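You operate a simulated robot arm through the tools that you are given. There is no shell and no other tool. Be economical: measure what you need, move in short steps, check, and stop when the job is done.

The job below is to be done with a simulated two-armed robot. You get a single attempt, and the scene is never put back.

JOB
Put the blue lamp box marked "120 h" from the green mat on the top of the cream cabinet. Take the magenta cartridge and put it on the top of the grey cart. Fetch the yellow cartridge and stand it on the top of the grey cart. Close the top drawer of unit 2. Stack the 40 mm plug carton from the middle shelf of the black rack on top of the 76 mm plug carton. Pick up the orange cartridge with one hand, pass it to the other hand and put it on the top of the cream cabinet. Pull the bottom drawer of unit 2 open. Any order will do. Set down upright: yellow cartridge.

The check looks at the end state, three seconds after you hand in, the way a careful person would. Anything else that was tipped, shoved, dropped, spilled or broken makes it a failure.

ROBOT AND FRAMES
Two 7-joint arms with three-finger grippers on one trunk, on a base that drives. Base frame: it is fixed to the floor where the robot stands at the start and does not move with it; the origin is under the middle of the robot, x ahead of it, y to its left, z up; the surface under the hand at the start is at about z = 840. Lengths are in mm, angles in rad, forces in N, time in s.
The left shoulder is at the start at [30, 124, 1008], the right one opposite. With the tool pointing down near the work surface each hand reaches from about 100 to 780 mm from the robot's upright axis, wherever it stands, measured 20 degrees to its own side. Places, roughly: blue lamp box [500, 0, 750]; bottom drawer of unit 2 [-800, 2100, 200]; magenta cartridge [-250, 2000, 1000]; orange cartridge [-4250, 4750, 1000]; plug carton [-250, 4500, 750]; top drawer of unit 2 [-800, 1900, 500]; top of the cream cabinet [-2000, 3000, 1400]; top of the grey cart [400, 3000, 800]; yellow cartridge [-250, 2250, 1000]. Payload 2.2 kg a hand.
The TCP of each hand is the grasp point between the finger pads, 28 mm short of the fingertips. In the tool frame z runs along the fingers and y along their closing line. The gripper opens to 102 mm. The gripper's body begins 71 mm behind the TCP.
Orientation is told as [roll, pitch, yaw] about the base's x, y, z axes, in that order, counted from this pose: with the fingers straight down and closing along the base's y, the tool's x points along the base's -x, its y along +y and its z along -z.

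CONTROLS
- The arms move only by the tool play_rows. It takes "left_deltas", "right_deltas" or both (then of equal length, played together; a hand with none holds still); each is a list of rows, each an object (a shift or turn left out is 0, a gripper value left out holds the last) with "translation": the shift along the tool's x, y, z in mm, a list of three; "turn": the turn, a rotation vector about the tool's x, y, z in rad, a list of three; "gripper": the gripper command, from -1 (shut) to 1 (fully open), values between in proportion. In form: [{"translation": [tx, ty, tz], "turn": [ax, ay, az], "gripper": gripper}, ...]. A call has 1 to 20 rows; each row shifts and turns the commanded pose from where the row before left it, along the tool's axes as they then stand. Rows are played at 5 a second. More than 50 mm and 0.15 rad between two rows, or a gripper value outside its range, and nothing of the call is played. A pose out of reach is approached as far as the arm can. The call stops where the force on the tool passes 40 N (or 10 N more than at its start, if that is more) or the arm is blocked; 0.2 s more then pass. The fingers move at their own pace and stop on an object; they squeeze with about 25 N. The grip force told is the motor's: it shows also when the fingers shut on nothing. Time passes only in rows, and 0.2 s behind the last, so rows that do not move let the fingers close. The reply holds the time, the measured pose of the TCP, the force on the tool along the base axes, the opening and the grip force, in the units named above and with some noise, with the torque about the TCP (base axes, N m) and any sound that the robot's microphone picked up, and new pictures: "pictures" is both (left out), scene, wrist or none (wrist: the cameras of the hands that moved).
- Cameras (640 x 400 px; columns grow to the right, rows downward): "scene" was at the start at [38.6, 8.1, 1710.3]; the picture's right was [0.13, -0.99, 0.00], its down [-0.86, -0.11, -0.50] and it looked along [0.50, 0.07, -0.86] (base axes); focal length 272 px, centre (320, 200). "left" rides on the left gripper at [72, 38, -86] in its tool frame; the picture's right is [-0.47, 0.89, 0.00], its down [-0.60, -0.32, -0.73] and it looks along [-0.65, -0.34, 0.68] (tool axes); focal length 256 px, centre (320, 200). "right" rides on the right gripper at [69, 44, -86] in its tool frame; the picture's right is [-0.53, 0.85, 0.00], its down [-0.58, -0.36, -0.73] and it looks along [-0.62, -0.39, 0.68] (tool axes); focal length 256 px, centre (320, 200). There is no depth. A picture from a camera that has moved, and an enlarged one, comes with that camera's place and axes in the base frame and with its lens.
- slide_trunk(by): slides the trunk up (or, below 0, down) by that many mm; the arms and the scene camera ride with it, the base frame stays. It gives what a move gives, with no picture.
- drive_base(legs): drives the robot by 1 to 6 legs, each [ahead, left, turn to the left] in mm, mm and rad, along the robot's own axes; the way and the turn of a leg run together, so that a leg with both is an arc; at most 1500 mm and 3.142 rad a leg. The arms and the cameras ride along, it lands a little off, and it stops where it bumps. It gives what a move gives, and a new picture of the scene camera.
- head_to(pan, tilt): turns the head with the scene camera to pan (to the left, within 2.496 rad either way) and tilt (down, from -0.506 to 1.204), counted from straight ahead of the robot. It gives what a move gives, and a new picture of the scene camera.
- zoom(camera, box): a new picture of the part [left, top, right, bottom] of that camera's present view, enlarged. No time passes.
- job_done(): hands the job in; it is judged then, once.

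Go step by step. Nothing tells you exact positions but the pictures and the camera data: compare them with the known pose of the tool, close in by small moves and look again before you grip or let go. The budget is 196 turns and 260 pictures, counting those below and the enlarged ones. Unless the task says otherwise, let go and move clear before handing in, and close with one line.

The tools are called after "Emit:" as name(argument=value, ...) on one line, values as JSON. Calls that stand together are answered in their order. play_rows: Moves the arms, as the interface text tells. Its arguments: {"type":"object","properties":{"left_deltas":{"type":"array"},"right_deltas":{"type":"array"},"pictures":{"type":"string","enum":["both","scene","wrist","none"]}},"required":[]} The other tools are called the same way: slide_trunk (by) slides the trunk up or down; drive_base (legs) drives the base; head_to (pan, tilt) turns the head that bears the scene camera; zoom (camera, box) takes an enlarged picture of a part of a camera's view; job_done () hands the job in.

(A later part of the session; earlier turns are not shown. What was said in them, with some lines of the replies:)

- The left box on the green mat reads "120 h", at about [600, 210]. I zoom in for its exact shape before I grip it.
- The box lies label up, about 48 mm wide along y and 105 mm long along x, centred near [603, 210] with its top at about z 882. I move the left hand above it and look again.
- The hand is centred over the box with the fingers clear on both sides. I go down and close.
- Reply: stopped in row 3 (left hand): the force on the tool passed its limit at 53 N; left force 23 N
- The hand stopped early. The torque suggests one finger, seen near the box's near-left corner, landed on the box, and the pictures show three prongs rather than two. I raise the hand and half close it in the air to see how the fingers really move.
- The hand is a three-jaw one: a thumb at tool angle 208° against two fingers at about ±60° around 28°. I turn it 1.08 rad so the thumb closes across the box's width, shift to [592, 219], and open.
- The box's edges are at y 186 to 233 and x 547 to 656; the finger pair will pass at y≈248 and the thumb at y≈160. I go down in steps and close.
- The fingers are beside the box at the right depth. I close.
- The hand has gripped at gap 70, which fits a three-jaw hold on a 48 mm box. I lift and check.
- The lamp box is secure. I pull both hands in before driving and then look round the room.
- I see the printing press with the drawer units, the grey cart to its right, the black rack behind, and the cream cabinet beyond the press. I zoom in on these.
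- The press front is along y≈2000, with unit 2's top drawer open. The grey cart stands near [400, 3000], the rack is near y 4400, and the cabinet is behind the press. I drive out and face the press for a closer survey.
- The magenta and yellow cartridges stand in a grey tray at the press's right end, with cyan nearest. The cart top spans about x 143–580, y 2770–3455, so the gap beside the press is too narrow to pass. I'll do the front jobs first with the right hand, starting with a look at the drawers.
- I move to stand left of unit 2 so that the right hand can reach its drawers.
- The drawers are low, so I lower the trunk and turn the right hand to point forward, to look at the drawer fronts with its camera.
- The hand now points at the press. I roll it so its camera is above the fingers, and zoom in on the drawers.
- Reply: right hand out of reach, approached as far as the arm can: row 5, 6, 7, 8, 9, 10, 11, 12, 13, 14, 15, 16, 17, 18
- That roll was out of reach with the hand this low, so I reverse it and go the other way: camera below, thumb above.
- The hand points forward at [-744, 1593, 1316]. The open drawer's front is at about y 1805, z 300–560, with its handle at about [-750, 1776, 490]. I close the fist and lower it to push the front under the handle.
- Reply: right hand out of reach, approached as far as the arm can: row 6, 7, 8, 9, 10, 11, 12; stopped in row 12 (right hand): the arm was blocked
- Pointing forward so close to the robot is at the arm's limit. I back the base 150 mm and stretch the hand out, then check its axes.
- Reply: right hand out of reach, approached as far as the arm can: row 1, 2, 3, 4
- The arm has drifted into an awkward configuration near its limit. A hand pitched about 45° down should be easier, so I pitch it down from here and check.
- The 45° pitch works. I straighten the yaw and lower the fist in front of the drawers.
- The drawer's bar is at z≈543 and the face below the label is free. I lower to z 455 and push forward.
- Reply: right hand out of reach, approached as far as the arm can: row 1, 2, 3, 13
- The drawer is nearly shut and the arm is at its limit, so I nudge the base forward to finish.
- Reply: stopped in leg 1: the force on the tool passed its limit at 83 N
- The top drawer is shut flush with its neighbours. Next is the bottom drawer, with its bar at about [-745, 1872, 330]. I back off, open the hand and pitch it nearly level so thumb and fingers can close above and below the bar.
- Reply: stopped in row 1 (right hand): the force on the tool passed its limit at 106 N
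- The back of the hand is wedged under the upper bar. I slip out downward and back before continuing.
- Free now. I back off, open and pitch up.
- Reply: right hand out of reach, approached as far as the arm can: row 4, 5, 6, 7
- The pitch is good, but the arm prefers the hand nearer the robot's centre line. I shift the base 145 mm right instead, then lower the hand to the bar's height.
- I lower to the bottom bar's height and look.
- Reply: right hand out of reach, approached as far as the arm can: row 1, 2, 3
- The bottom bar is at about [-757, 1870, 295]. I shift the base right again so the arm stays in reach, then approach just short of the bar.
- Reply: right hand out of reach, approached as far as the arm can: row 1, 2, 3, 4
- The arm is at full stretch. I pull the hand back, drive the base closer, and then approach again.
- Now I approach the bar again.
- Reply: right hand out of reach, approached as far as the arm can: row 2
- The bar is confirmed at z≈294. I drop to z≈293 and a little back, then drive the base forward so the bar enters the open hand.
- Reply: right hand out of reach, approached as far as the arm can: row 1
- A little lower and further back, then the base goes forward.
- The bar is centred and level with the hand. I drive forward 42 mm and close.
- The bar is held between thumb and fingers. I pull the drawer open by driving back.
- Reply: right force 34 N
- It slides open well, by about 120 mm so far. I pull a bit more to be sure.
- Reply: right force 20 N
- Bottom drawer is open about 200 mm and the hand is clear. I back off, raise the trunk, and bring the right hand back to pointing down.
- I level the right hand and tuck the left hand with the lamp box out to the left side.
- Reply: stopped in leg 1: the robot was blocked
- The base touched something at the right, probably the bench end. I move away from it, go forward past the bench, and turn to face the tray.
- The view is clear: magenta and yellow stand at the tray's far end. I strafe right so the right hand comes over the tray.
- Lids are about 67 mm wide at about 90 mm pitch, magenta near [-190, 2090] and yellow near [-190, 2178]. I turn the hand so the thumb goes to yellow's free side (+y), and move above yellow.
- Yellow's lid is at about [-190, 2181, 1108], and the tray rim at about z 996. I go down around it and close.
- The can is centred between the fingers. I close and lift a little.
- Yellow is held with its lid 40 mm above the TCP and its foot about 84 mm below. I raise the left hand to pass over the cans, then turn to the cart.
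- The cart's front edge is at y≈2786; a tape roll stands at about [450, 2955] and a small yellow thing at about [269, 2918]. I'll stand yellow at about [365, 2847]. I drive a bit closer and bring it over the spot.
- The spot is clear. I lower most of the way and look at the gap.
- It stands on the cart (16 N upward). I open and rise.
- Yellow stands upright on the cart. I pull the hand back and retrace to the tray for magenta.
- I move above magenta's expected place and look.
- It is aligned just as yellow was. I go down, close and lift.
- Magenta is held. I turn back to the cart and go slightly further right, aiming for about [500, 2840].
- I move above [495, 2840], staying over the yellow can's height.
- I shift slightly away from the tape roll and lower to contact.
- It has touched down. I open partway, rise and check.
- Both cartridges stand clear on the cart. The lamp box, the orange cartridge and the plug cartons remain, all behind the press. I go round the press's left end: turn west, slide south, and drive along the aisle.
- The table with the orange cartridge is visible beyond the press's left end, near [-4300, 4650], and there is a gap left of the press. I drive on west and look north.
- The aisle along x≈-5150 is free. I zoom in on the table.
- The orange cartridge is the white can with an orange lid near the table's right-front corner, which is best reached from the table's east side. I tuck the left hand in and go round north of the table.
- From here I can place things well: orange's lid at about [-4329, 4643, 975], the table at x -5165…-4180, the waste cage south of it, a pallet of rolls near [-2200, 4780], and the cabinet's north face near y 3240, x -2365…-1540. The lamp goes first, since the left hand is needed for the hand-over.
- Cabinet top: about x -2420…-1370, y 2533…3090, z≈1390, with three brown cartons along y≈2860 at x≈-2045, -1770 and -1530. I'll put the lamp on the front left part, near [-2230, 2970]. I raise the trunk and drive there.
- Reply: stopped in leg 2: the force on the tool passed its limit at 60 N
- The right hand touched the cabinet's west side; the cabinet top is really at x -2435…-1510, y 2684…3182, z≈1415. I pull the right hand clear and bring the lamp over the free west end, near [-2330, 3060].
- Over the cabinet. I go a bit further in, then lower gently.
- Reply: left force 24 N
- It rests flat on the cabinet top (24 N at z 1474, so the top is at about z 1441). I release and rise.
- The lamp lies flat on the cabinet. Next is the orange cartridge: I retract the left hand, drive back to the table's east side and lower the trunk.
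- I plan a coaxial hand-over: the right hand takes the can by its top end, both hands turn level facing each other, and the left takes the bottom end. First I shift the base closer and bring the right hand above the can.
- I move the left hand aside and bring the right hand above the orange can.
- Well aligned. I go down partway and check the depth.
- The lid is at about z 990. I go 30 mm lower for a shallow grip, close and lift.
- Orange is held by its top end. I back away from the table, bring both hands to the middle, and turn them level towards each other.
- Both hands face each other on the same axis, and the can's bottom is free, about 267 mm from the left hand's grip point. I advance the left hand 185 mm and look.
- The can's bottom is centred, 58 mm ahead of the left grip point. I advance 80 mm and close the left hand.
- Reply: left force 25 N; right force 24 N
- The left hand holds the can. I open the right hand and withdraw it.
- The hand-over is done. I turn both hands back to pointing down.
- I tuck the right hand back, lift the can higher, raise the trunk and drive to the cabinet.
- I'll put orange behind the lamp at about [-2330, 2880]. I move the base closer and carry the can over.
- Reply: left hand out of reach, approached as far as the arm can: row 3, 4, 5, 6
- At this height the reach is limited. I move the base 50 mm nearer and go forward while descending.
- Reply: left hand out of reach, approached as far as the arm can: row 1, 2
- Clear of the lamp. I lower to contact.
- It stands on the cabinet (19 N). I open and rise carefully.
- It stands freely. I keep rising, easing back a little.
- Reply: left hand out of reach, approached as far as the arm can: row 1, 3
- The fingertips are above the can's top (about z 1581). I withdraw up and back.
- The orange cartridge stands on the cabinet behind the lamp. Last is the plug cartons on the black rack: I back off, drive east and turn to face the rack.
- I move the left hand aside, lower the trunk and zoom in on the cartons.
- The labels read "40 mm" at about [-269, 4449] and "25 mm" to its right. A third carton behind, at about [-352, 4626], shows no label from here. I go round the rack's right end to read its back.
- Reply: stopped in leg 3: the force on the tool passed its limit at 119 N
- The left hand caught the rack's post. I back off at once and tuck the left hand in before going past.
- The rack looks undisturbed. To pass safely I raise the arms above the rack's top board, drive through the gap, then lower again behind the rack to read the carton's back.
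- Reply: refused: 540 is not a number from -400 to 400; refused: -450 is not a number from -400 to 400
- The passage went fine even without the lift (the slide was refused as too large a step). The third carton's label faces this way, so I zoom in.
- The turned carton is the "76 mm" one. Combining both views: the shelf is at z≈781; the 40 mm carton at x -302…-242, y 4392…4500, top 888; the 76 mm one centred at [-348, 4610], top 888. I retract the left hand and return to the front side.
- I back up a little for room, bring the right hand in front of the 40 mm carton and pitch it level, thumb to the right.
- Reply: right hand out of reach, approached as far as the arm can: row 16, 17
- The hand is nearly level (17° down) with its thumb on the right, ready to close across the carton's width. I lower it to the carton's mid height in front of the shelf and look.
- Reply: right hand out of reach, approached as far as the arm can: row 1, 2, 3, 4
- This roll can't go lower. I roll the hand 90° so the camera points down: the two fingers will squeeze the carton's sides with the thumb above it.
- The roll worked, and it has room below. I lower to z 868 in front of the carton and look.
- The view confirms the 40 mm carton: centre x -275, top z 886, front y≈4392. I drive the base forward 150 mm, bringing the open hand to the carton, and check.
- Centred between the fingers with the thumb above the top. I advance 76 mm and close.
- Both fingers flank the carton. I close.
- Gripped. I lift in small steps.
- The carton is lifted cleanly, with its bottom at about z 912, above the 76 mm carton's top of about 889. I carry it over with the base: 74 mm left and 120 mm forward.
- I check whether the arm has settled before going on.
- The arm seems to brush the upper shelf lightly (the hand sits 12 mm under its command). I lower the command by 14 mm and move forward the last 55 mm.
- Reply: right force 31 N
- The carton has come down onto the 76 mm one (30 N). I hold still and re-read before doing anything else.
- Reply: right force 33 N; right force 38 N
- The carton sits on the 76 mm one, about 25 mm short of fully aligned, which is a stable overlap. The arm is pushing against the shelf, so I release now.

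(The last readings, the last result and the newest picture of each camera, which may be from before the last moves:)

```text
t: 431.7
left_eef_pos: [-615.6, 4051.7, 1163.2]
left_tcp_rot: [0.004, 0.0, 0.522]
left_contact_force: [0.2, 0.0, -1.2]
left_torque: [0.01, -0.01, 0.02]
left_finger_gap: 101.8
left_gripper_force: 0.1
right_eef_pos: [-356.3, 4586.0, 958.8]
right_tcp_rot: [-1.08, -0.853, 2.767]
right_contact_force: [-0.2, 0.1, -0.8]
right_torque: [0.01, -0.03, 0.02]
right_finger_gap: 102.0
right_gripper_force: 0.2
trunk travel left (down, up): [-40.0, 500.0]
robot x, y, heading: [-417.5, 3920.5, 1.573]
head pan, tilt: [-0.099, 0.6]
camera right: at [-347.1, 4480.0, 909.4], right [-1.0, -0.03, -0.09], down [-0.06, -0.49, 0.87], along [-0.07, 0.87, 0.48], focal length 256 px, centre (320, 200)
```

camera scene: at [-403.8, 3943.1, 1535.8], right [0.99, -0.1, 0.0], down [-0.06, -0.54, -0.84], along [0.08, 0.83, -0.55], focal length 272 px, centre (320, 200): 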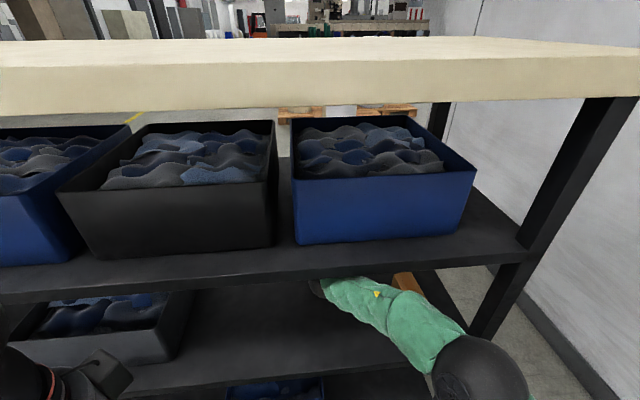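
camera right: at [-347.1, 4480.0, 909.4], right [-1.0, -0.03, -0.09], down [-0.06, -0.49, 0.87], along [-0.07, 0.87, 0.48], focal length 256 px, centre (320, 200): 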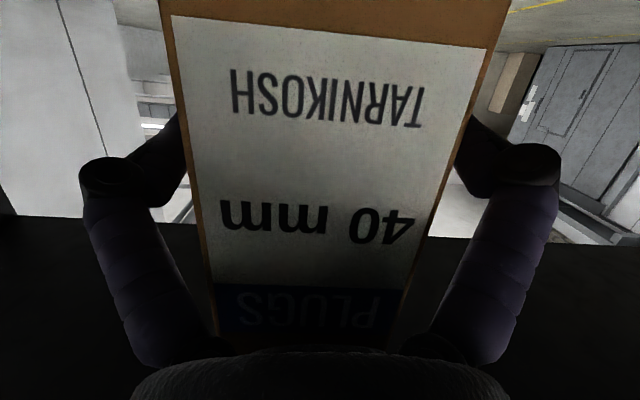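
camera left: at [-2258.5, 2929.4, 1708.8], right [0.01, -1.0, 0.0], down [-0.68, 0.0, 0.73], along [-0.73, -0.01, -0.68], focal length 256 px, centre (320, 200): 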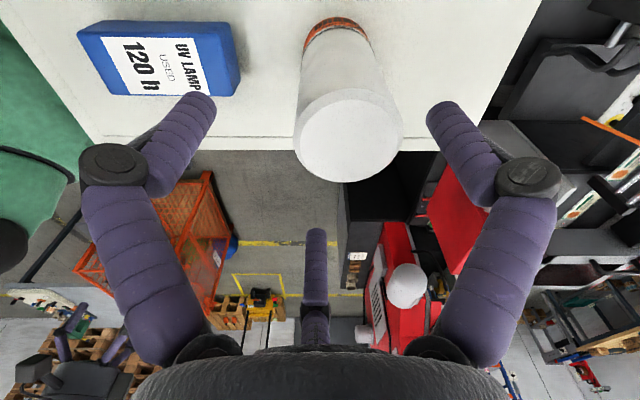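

Released; the carton stayed put. I back straight out.

Emit:
drive_base(legs=[[-180, 0, 0]])

Emit:
play_rows(right_deltas=[{}], pictures="wrist")

```text
t: 433.2
left_eef_pos: [-618.2, 3888.8, 1160.2]
left_tcp_rot: [-0.011, 0.003, 0.518]
left_contact_force: [-0.1, -1.1, -0.8]
left_torque: [0.05, 0.0, -0.02]
left_finger_gap: 102.2
left_gripper_force: 0.1
right_eef_pos: [-351.7, 4426.9, 974.2]
right_tcp_rot: [-1.105, -0.868, 2.767]
right_contact_force: [0.1, -0.2, -0.4]
right_torque: [-0.01, -0.04, -0.03]
right_finger_gap: 102.0
right_gripper_force: 0.1
trunk travel left (down, up): [-40.0, 500.0]
robot x, y, heading: [-419.6, 3741.8, 1.566]
head pan, tilt: [-0.099, 0.6]
camera scene: at [-407.5, 3797.1, 1535.3], right [0.99, -0.1, 0.0], down [-0.06, -0.56, -0.83], along [0.09, 0.82, -0.56], focal length 272 px, centre (320, 200)
```

scene: 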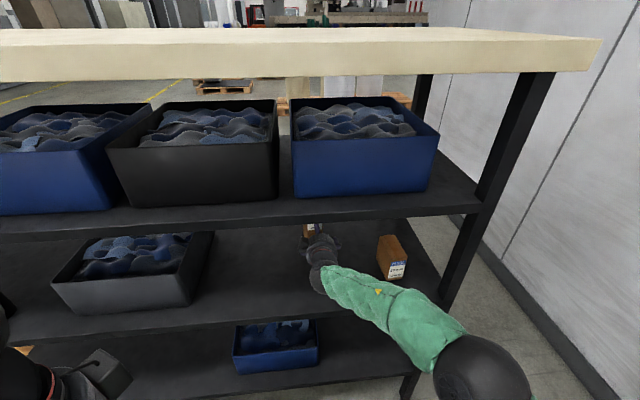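

```text
t: 433.6
left_eef_pos: [-619.6, 3888.0, 1161.1]
left_tcp_rot: [-0.012, 0.003, 0.516]
left_contact_force: [0.2, -0.4, 0.1]
left_torque: [0.02, 0.02, 0.0]
left_finger_gap: 102.2
left_gripper_force: 0.1
right_eef_pos: [-350.9, 4427.6, 973.5]
right_tcp_rot: [-1.106, -0.867, 2.767]
right_contact_force: [-0.4, -1.2, -0.3]
right_torque: [0.0, -0.02, 0.0]
right_finger_gap: 102.2
right_gripper_force: 0.0
trunk travel left (down, up): [-40.0, 500.0]
robot x, y, heading: [-417.4, 3742.1, 1.566]
head pan, tilt: [-0.099, 0.6]
camera right: at [-344.4, 4320.8, 920.3], right [-1.0, -0.02, -0.08], down [-0.06, -0.5, 0.86], along [-0.05, 0.87, 0.5], focal length 256 px, centre (320, 200)
```

right: 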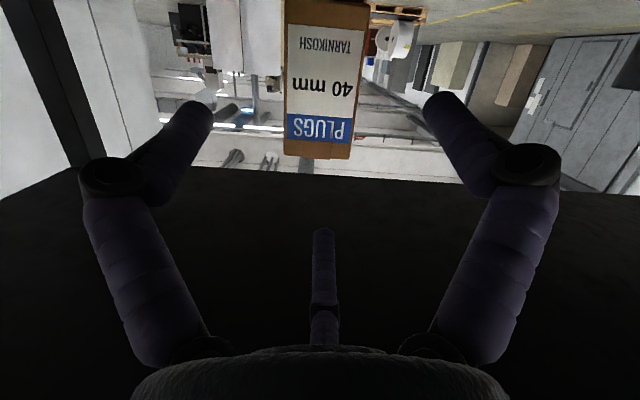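

It stands upright. I back fully clear and check the stack.

Emit:
drive_base(legs=[[-330, 0, 0]])

Emit:
slide_trunk(by=-40)

Emit:
zoom(camera="scene", box=[260, 130, 420, 230])

```text
t: 435.8
left_eef_pos: [-620.4, 3567.3, 1162.4]
left_tcp_rot: [-0.011, 0.003, 0.509]
left_contact_force: [0.0, 0.1, -0.4]
left_torque: [0.01, -0.02, 0.0]
left_finger_gap: 101.7
left_gripper_force: 0.1
right_eef_pos: [-347.2, 4105.0, 973.0]
right_tcp_rot: [-1.106, -0.867, 2.758]
right_contact_force: [-0.3, 0.7, -0.5]
right_torque: [-0.01, -0.02, 0.03]
right_finger_gap: 101.7
right_gripper_force: 0.0
trunk travel left (down, up): [-40.0, 500.0]
robot x, y, heading: [-420.8, 3417.4, 1.563]
head pan, tilt: [-0.099, 0.6]
camera scene: at [-409.7, 3475.3, 1535.3], right [0.99, -0.11, 0.0], down [-0.06, -0.56, -0.83], along [0.09, 0.82, -0.56], focal length 272 px, centre (320, 200)
```

scene: 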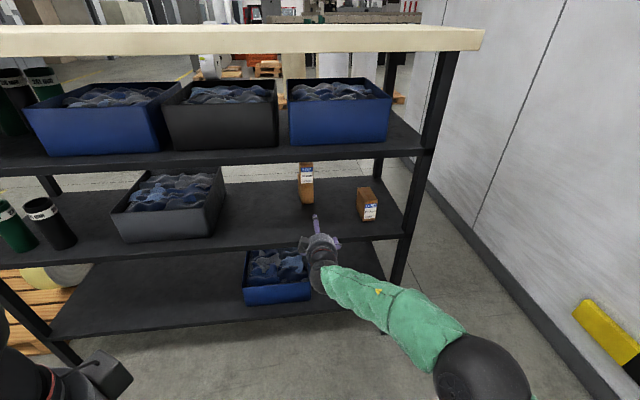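

```text
t: 436.6
left_eef_pos: [-620.4, 3569.0, 1121.4]
left_tcp_rot: [-0.011, 0.004, 0.509]
left_contact_force: [-0.5, -0.2, 0.0]
left_torque: [-0.01, -0.01, 0.02]
left_finger_gap: 101.8
left_gripper_force: 0.0
right_eef_pos: [-346.2, 4105.3, 933.7]
right_tcp_rot: [-1.104, -0.867, 2.759]
right_contact_force: [-0.6, -0.6, 0.6]
right_torque: [-0.05, 0.0, 0.0]
right_finger_gap: 102.1
right_gripper_force: 0.1
trunk travel left (down, up): [0.0, 540.0]
robot x, y, heading: [-423.6, 3418.2, 1.563]
head pan, tilt: [-0.099, 0.6]
```

```text
4.00 times, centred on (340, 180) of scene
camera zoom: at [-409.6, 3476.0, 1495.4], right [0.99, -0.11, 0.0], down [-0.06, -0.56, -0.83], along [0.09, 0.82, -0.56], focal length 1090 px, centre (240, 280)
```

zoom: 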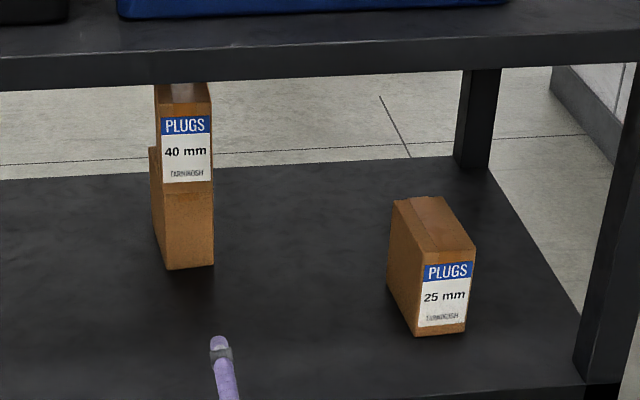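

The 40 mm carton stands neatly on the 76 mm one. I take a last look at the cart and the cabinet.

Emit:
head_to(pan=-1.9, tilt=0.6)

Emit:
head_to(pan=1.85, tilt=0.2)

```text
t: 438.4
left_eef_pos: [-620.6, 3569.7, 1120.7]
left_tcp_rot: [-0.013, 0.003, 0.509]
left_contact_force: [-0.7, 0.4, -0.3]
left_torque: [0.0, 0.0, 0.0]
left_finger_gap: 102.0
left_gripper_force: 0.2
right_eef_pos: [-347.1, 4105.4, 933.5]
right_tcp_rot: [-1.103, -0.868, 2.758]
right_contact_force: [-0.3, -0.3, -0.5]
right_torque: [0.0, 0.03, -0.01]
right_finger_gap: 101.8
right_gripper_force: 0.0
trunk travel left (down, up): [0.0, 540.0]
robot x, y, heading: [-421.2, 3422.2, 1.56]
head pan, tilt: [-1.901, 0.6]
camera scene: at [-336.3, 3358.6, 1495.3], right [-0.34, -0.94, 0.0], down [-0.53, 0.19, -0.83], along [0.78, -0.28, -0.56], focal length 272 px, centre (320, 200)
```

scene: 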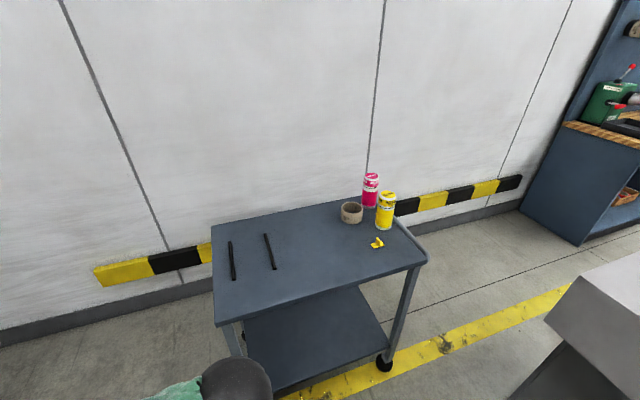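

```text
t: 441.5
left_eef_pos: [-621.3, 3568.8, 1120.5]
left_tcp_rot: [-0.012, 0.003, 0.509]
left_contact_force: [0.0, 0.3, 0.1]
left_torque: [-0.01, -0.01, 0.05]
left_finger_gap: 101.8
left_gripper_force: 0.0
right_eef_pos: [-346.8, 4105.5, 932.9]
right_tcp_rot: [-1.105, -0.868, 2.757]
right_contact_force: [-0.1, -0.2, -0.2]
right_torque: [0.0, -0.01, 0.01]
right_finger_gap: 101.8
right_gripper_force: 0.1
trunk travel left (down, up): [0.0, 540.0]
robot x, y, heading: [-421.2, 3420.2, 1.557]
head pan, tilt: [1.85, 0.201]
camera scene: at [-509.5, 3363.8, 1532.1], right [-0.26, 0.96, 0.0], down [0.19, 0.05, -0.98], along [-0.95, -0.26, -0.2], focal length 272 px, centre (320, 200)
```

scene: 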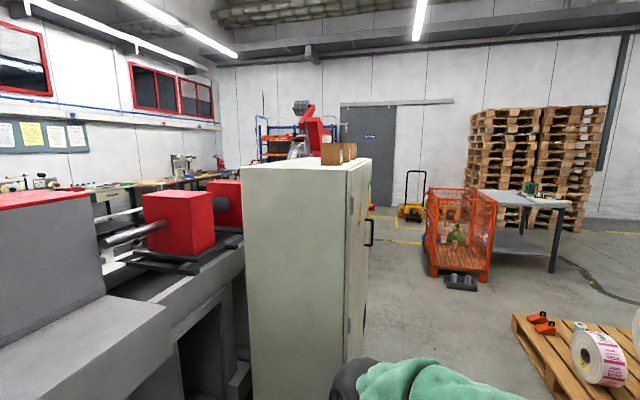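

The cart items stand and the cabinet and its cartons are in order. Both hands are empty and clear, so I hand in.

Emit:
job_done()

```text
The job is handed in.
```

All seven tasks are done and the job is handed in. The orange cartridge stands upside down on the cabinet, because the hand-over left it held by its bottom end. The 40 mm carton sits about 25 mm forward of flush on the 76 mm carton. Along the way the robot brushed the bench end, the cabinet's west side and the rack; nothing looked moved.
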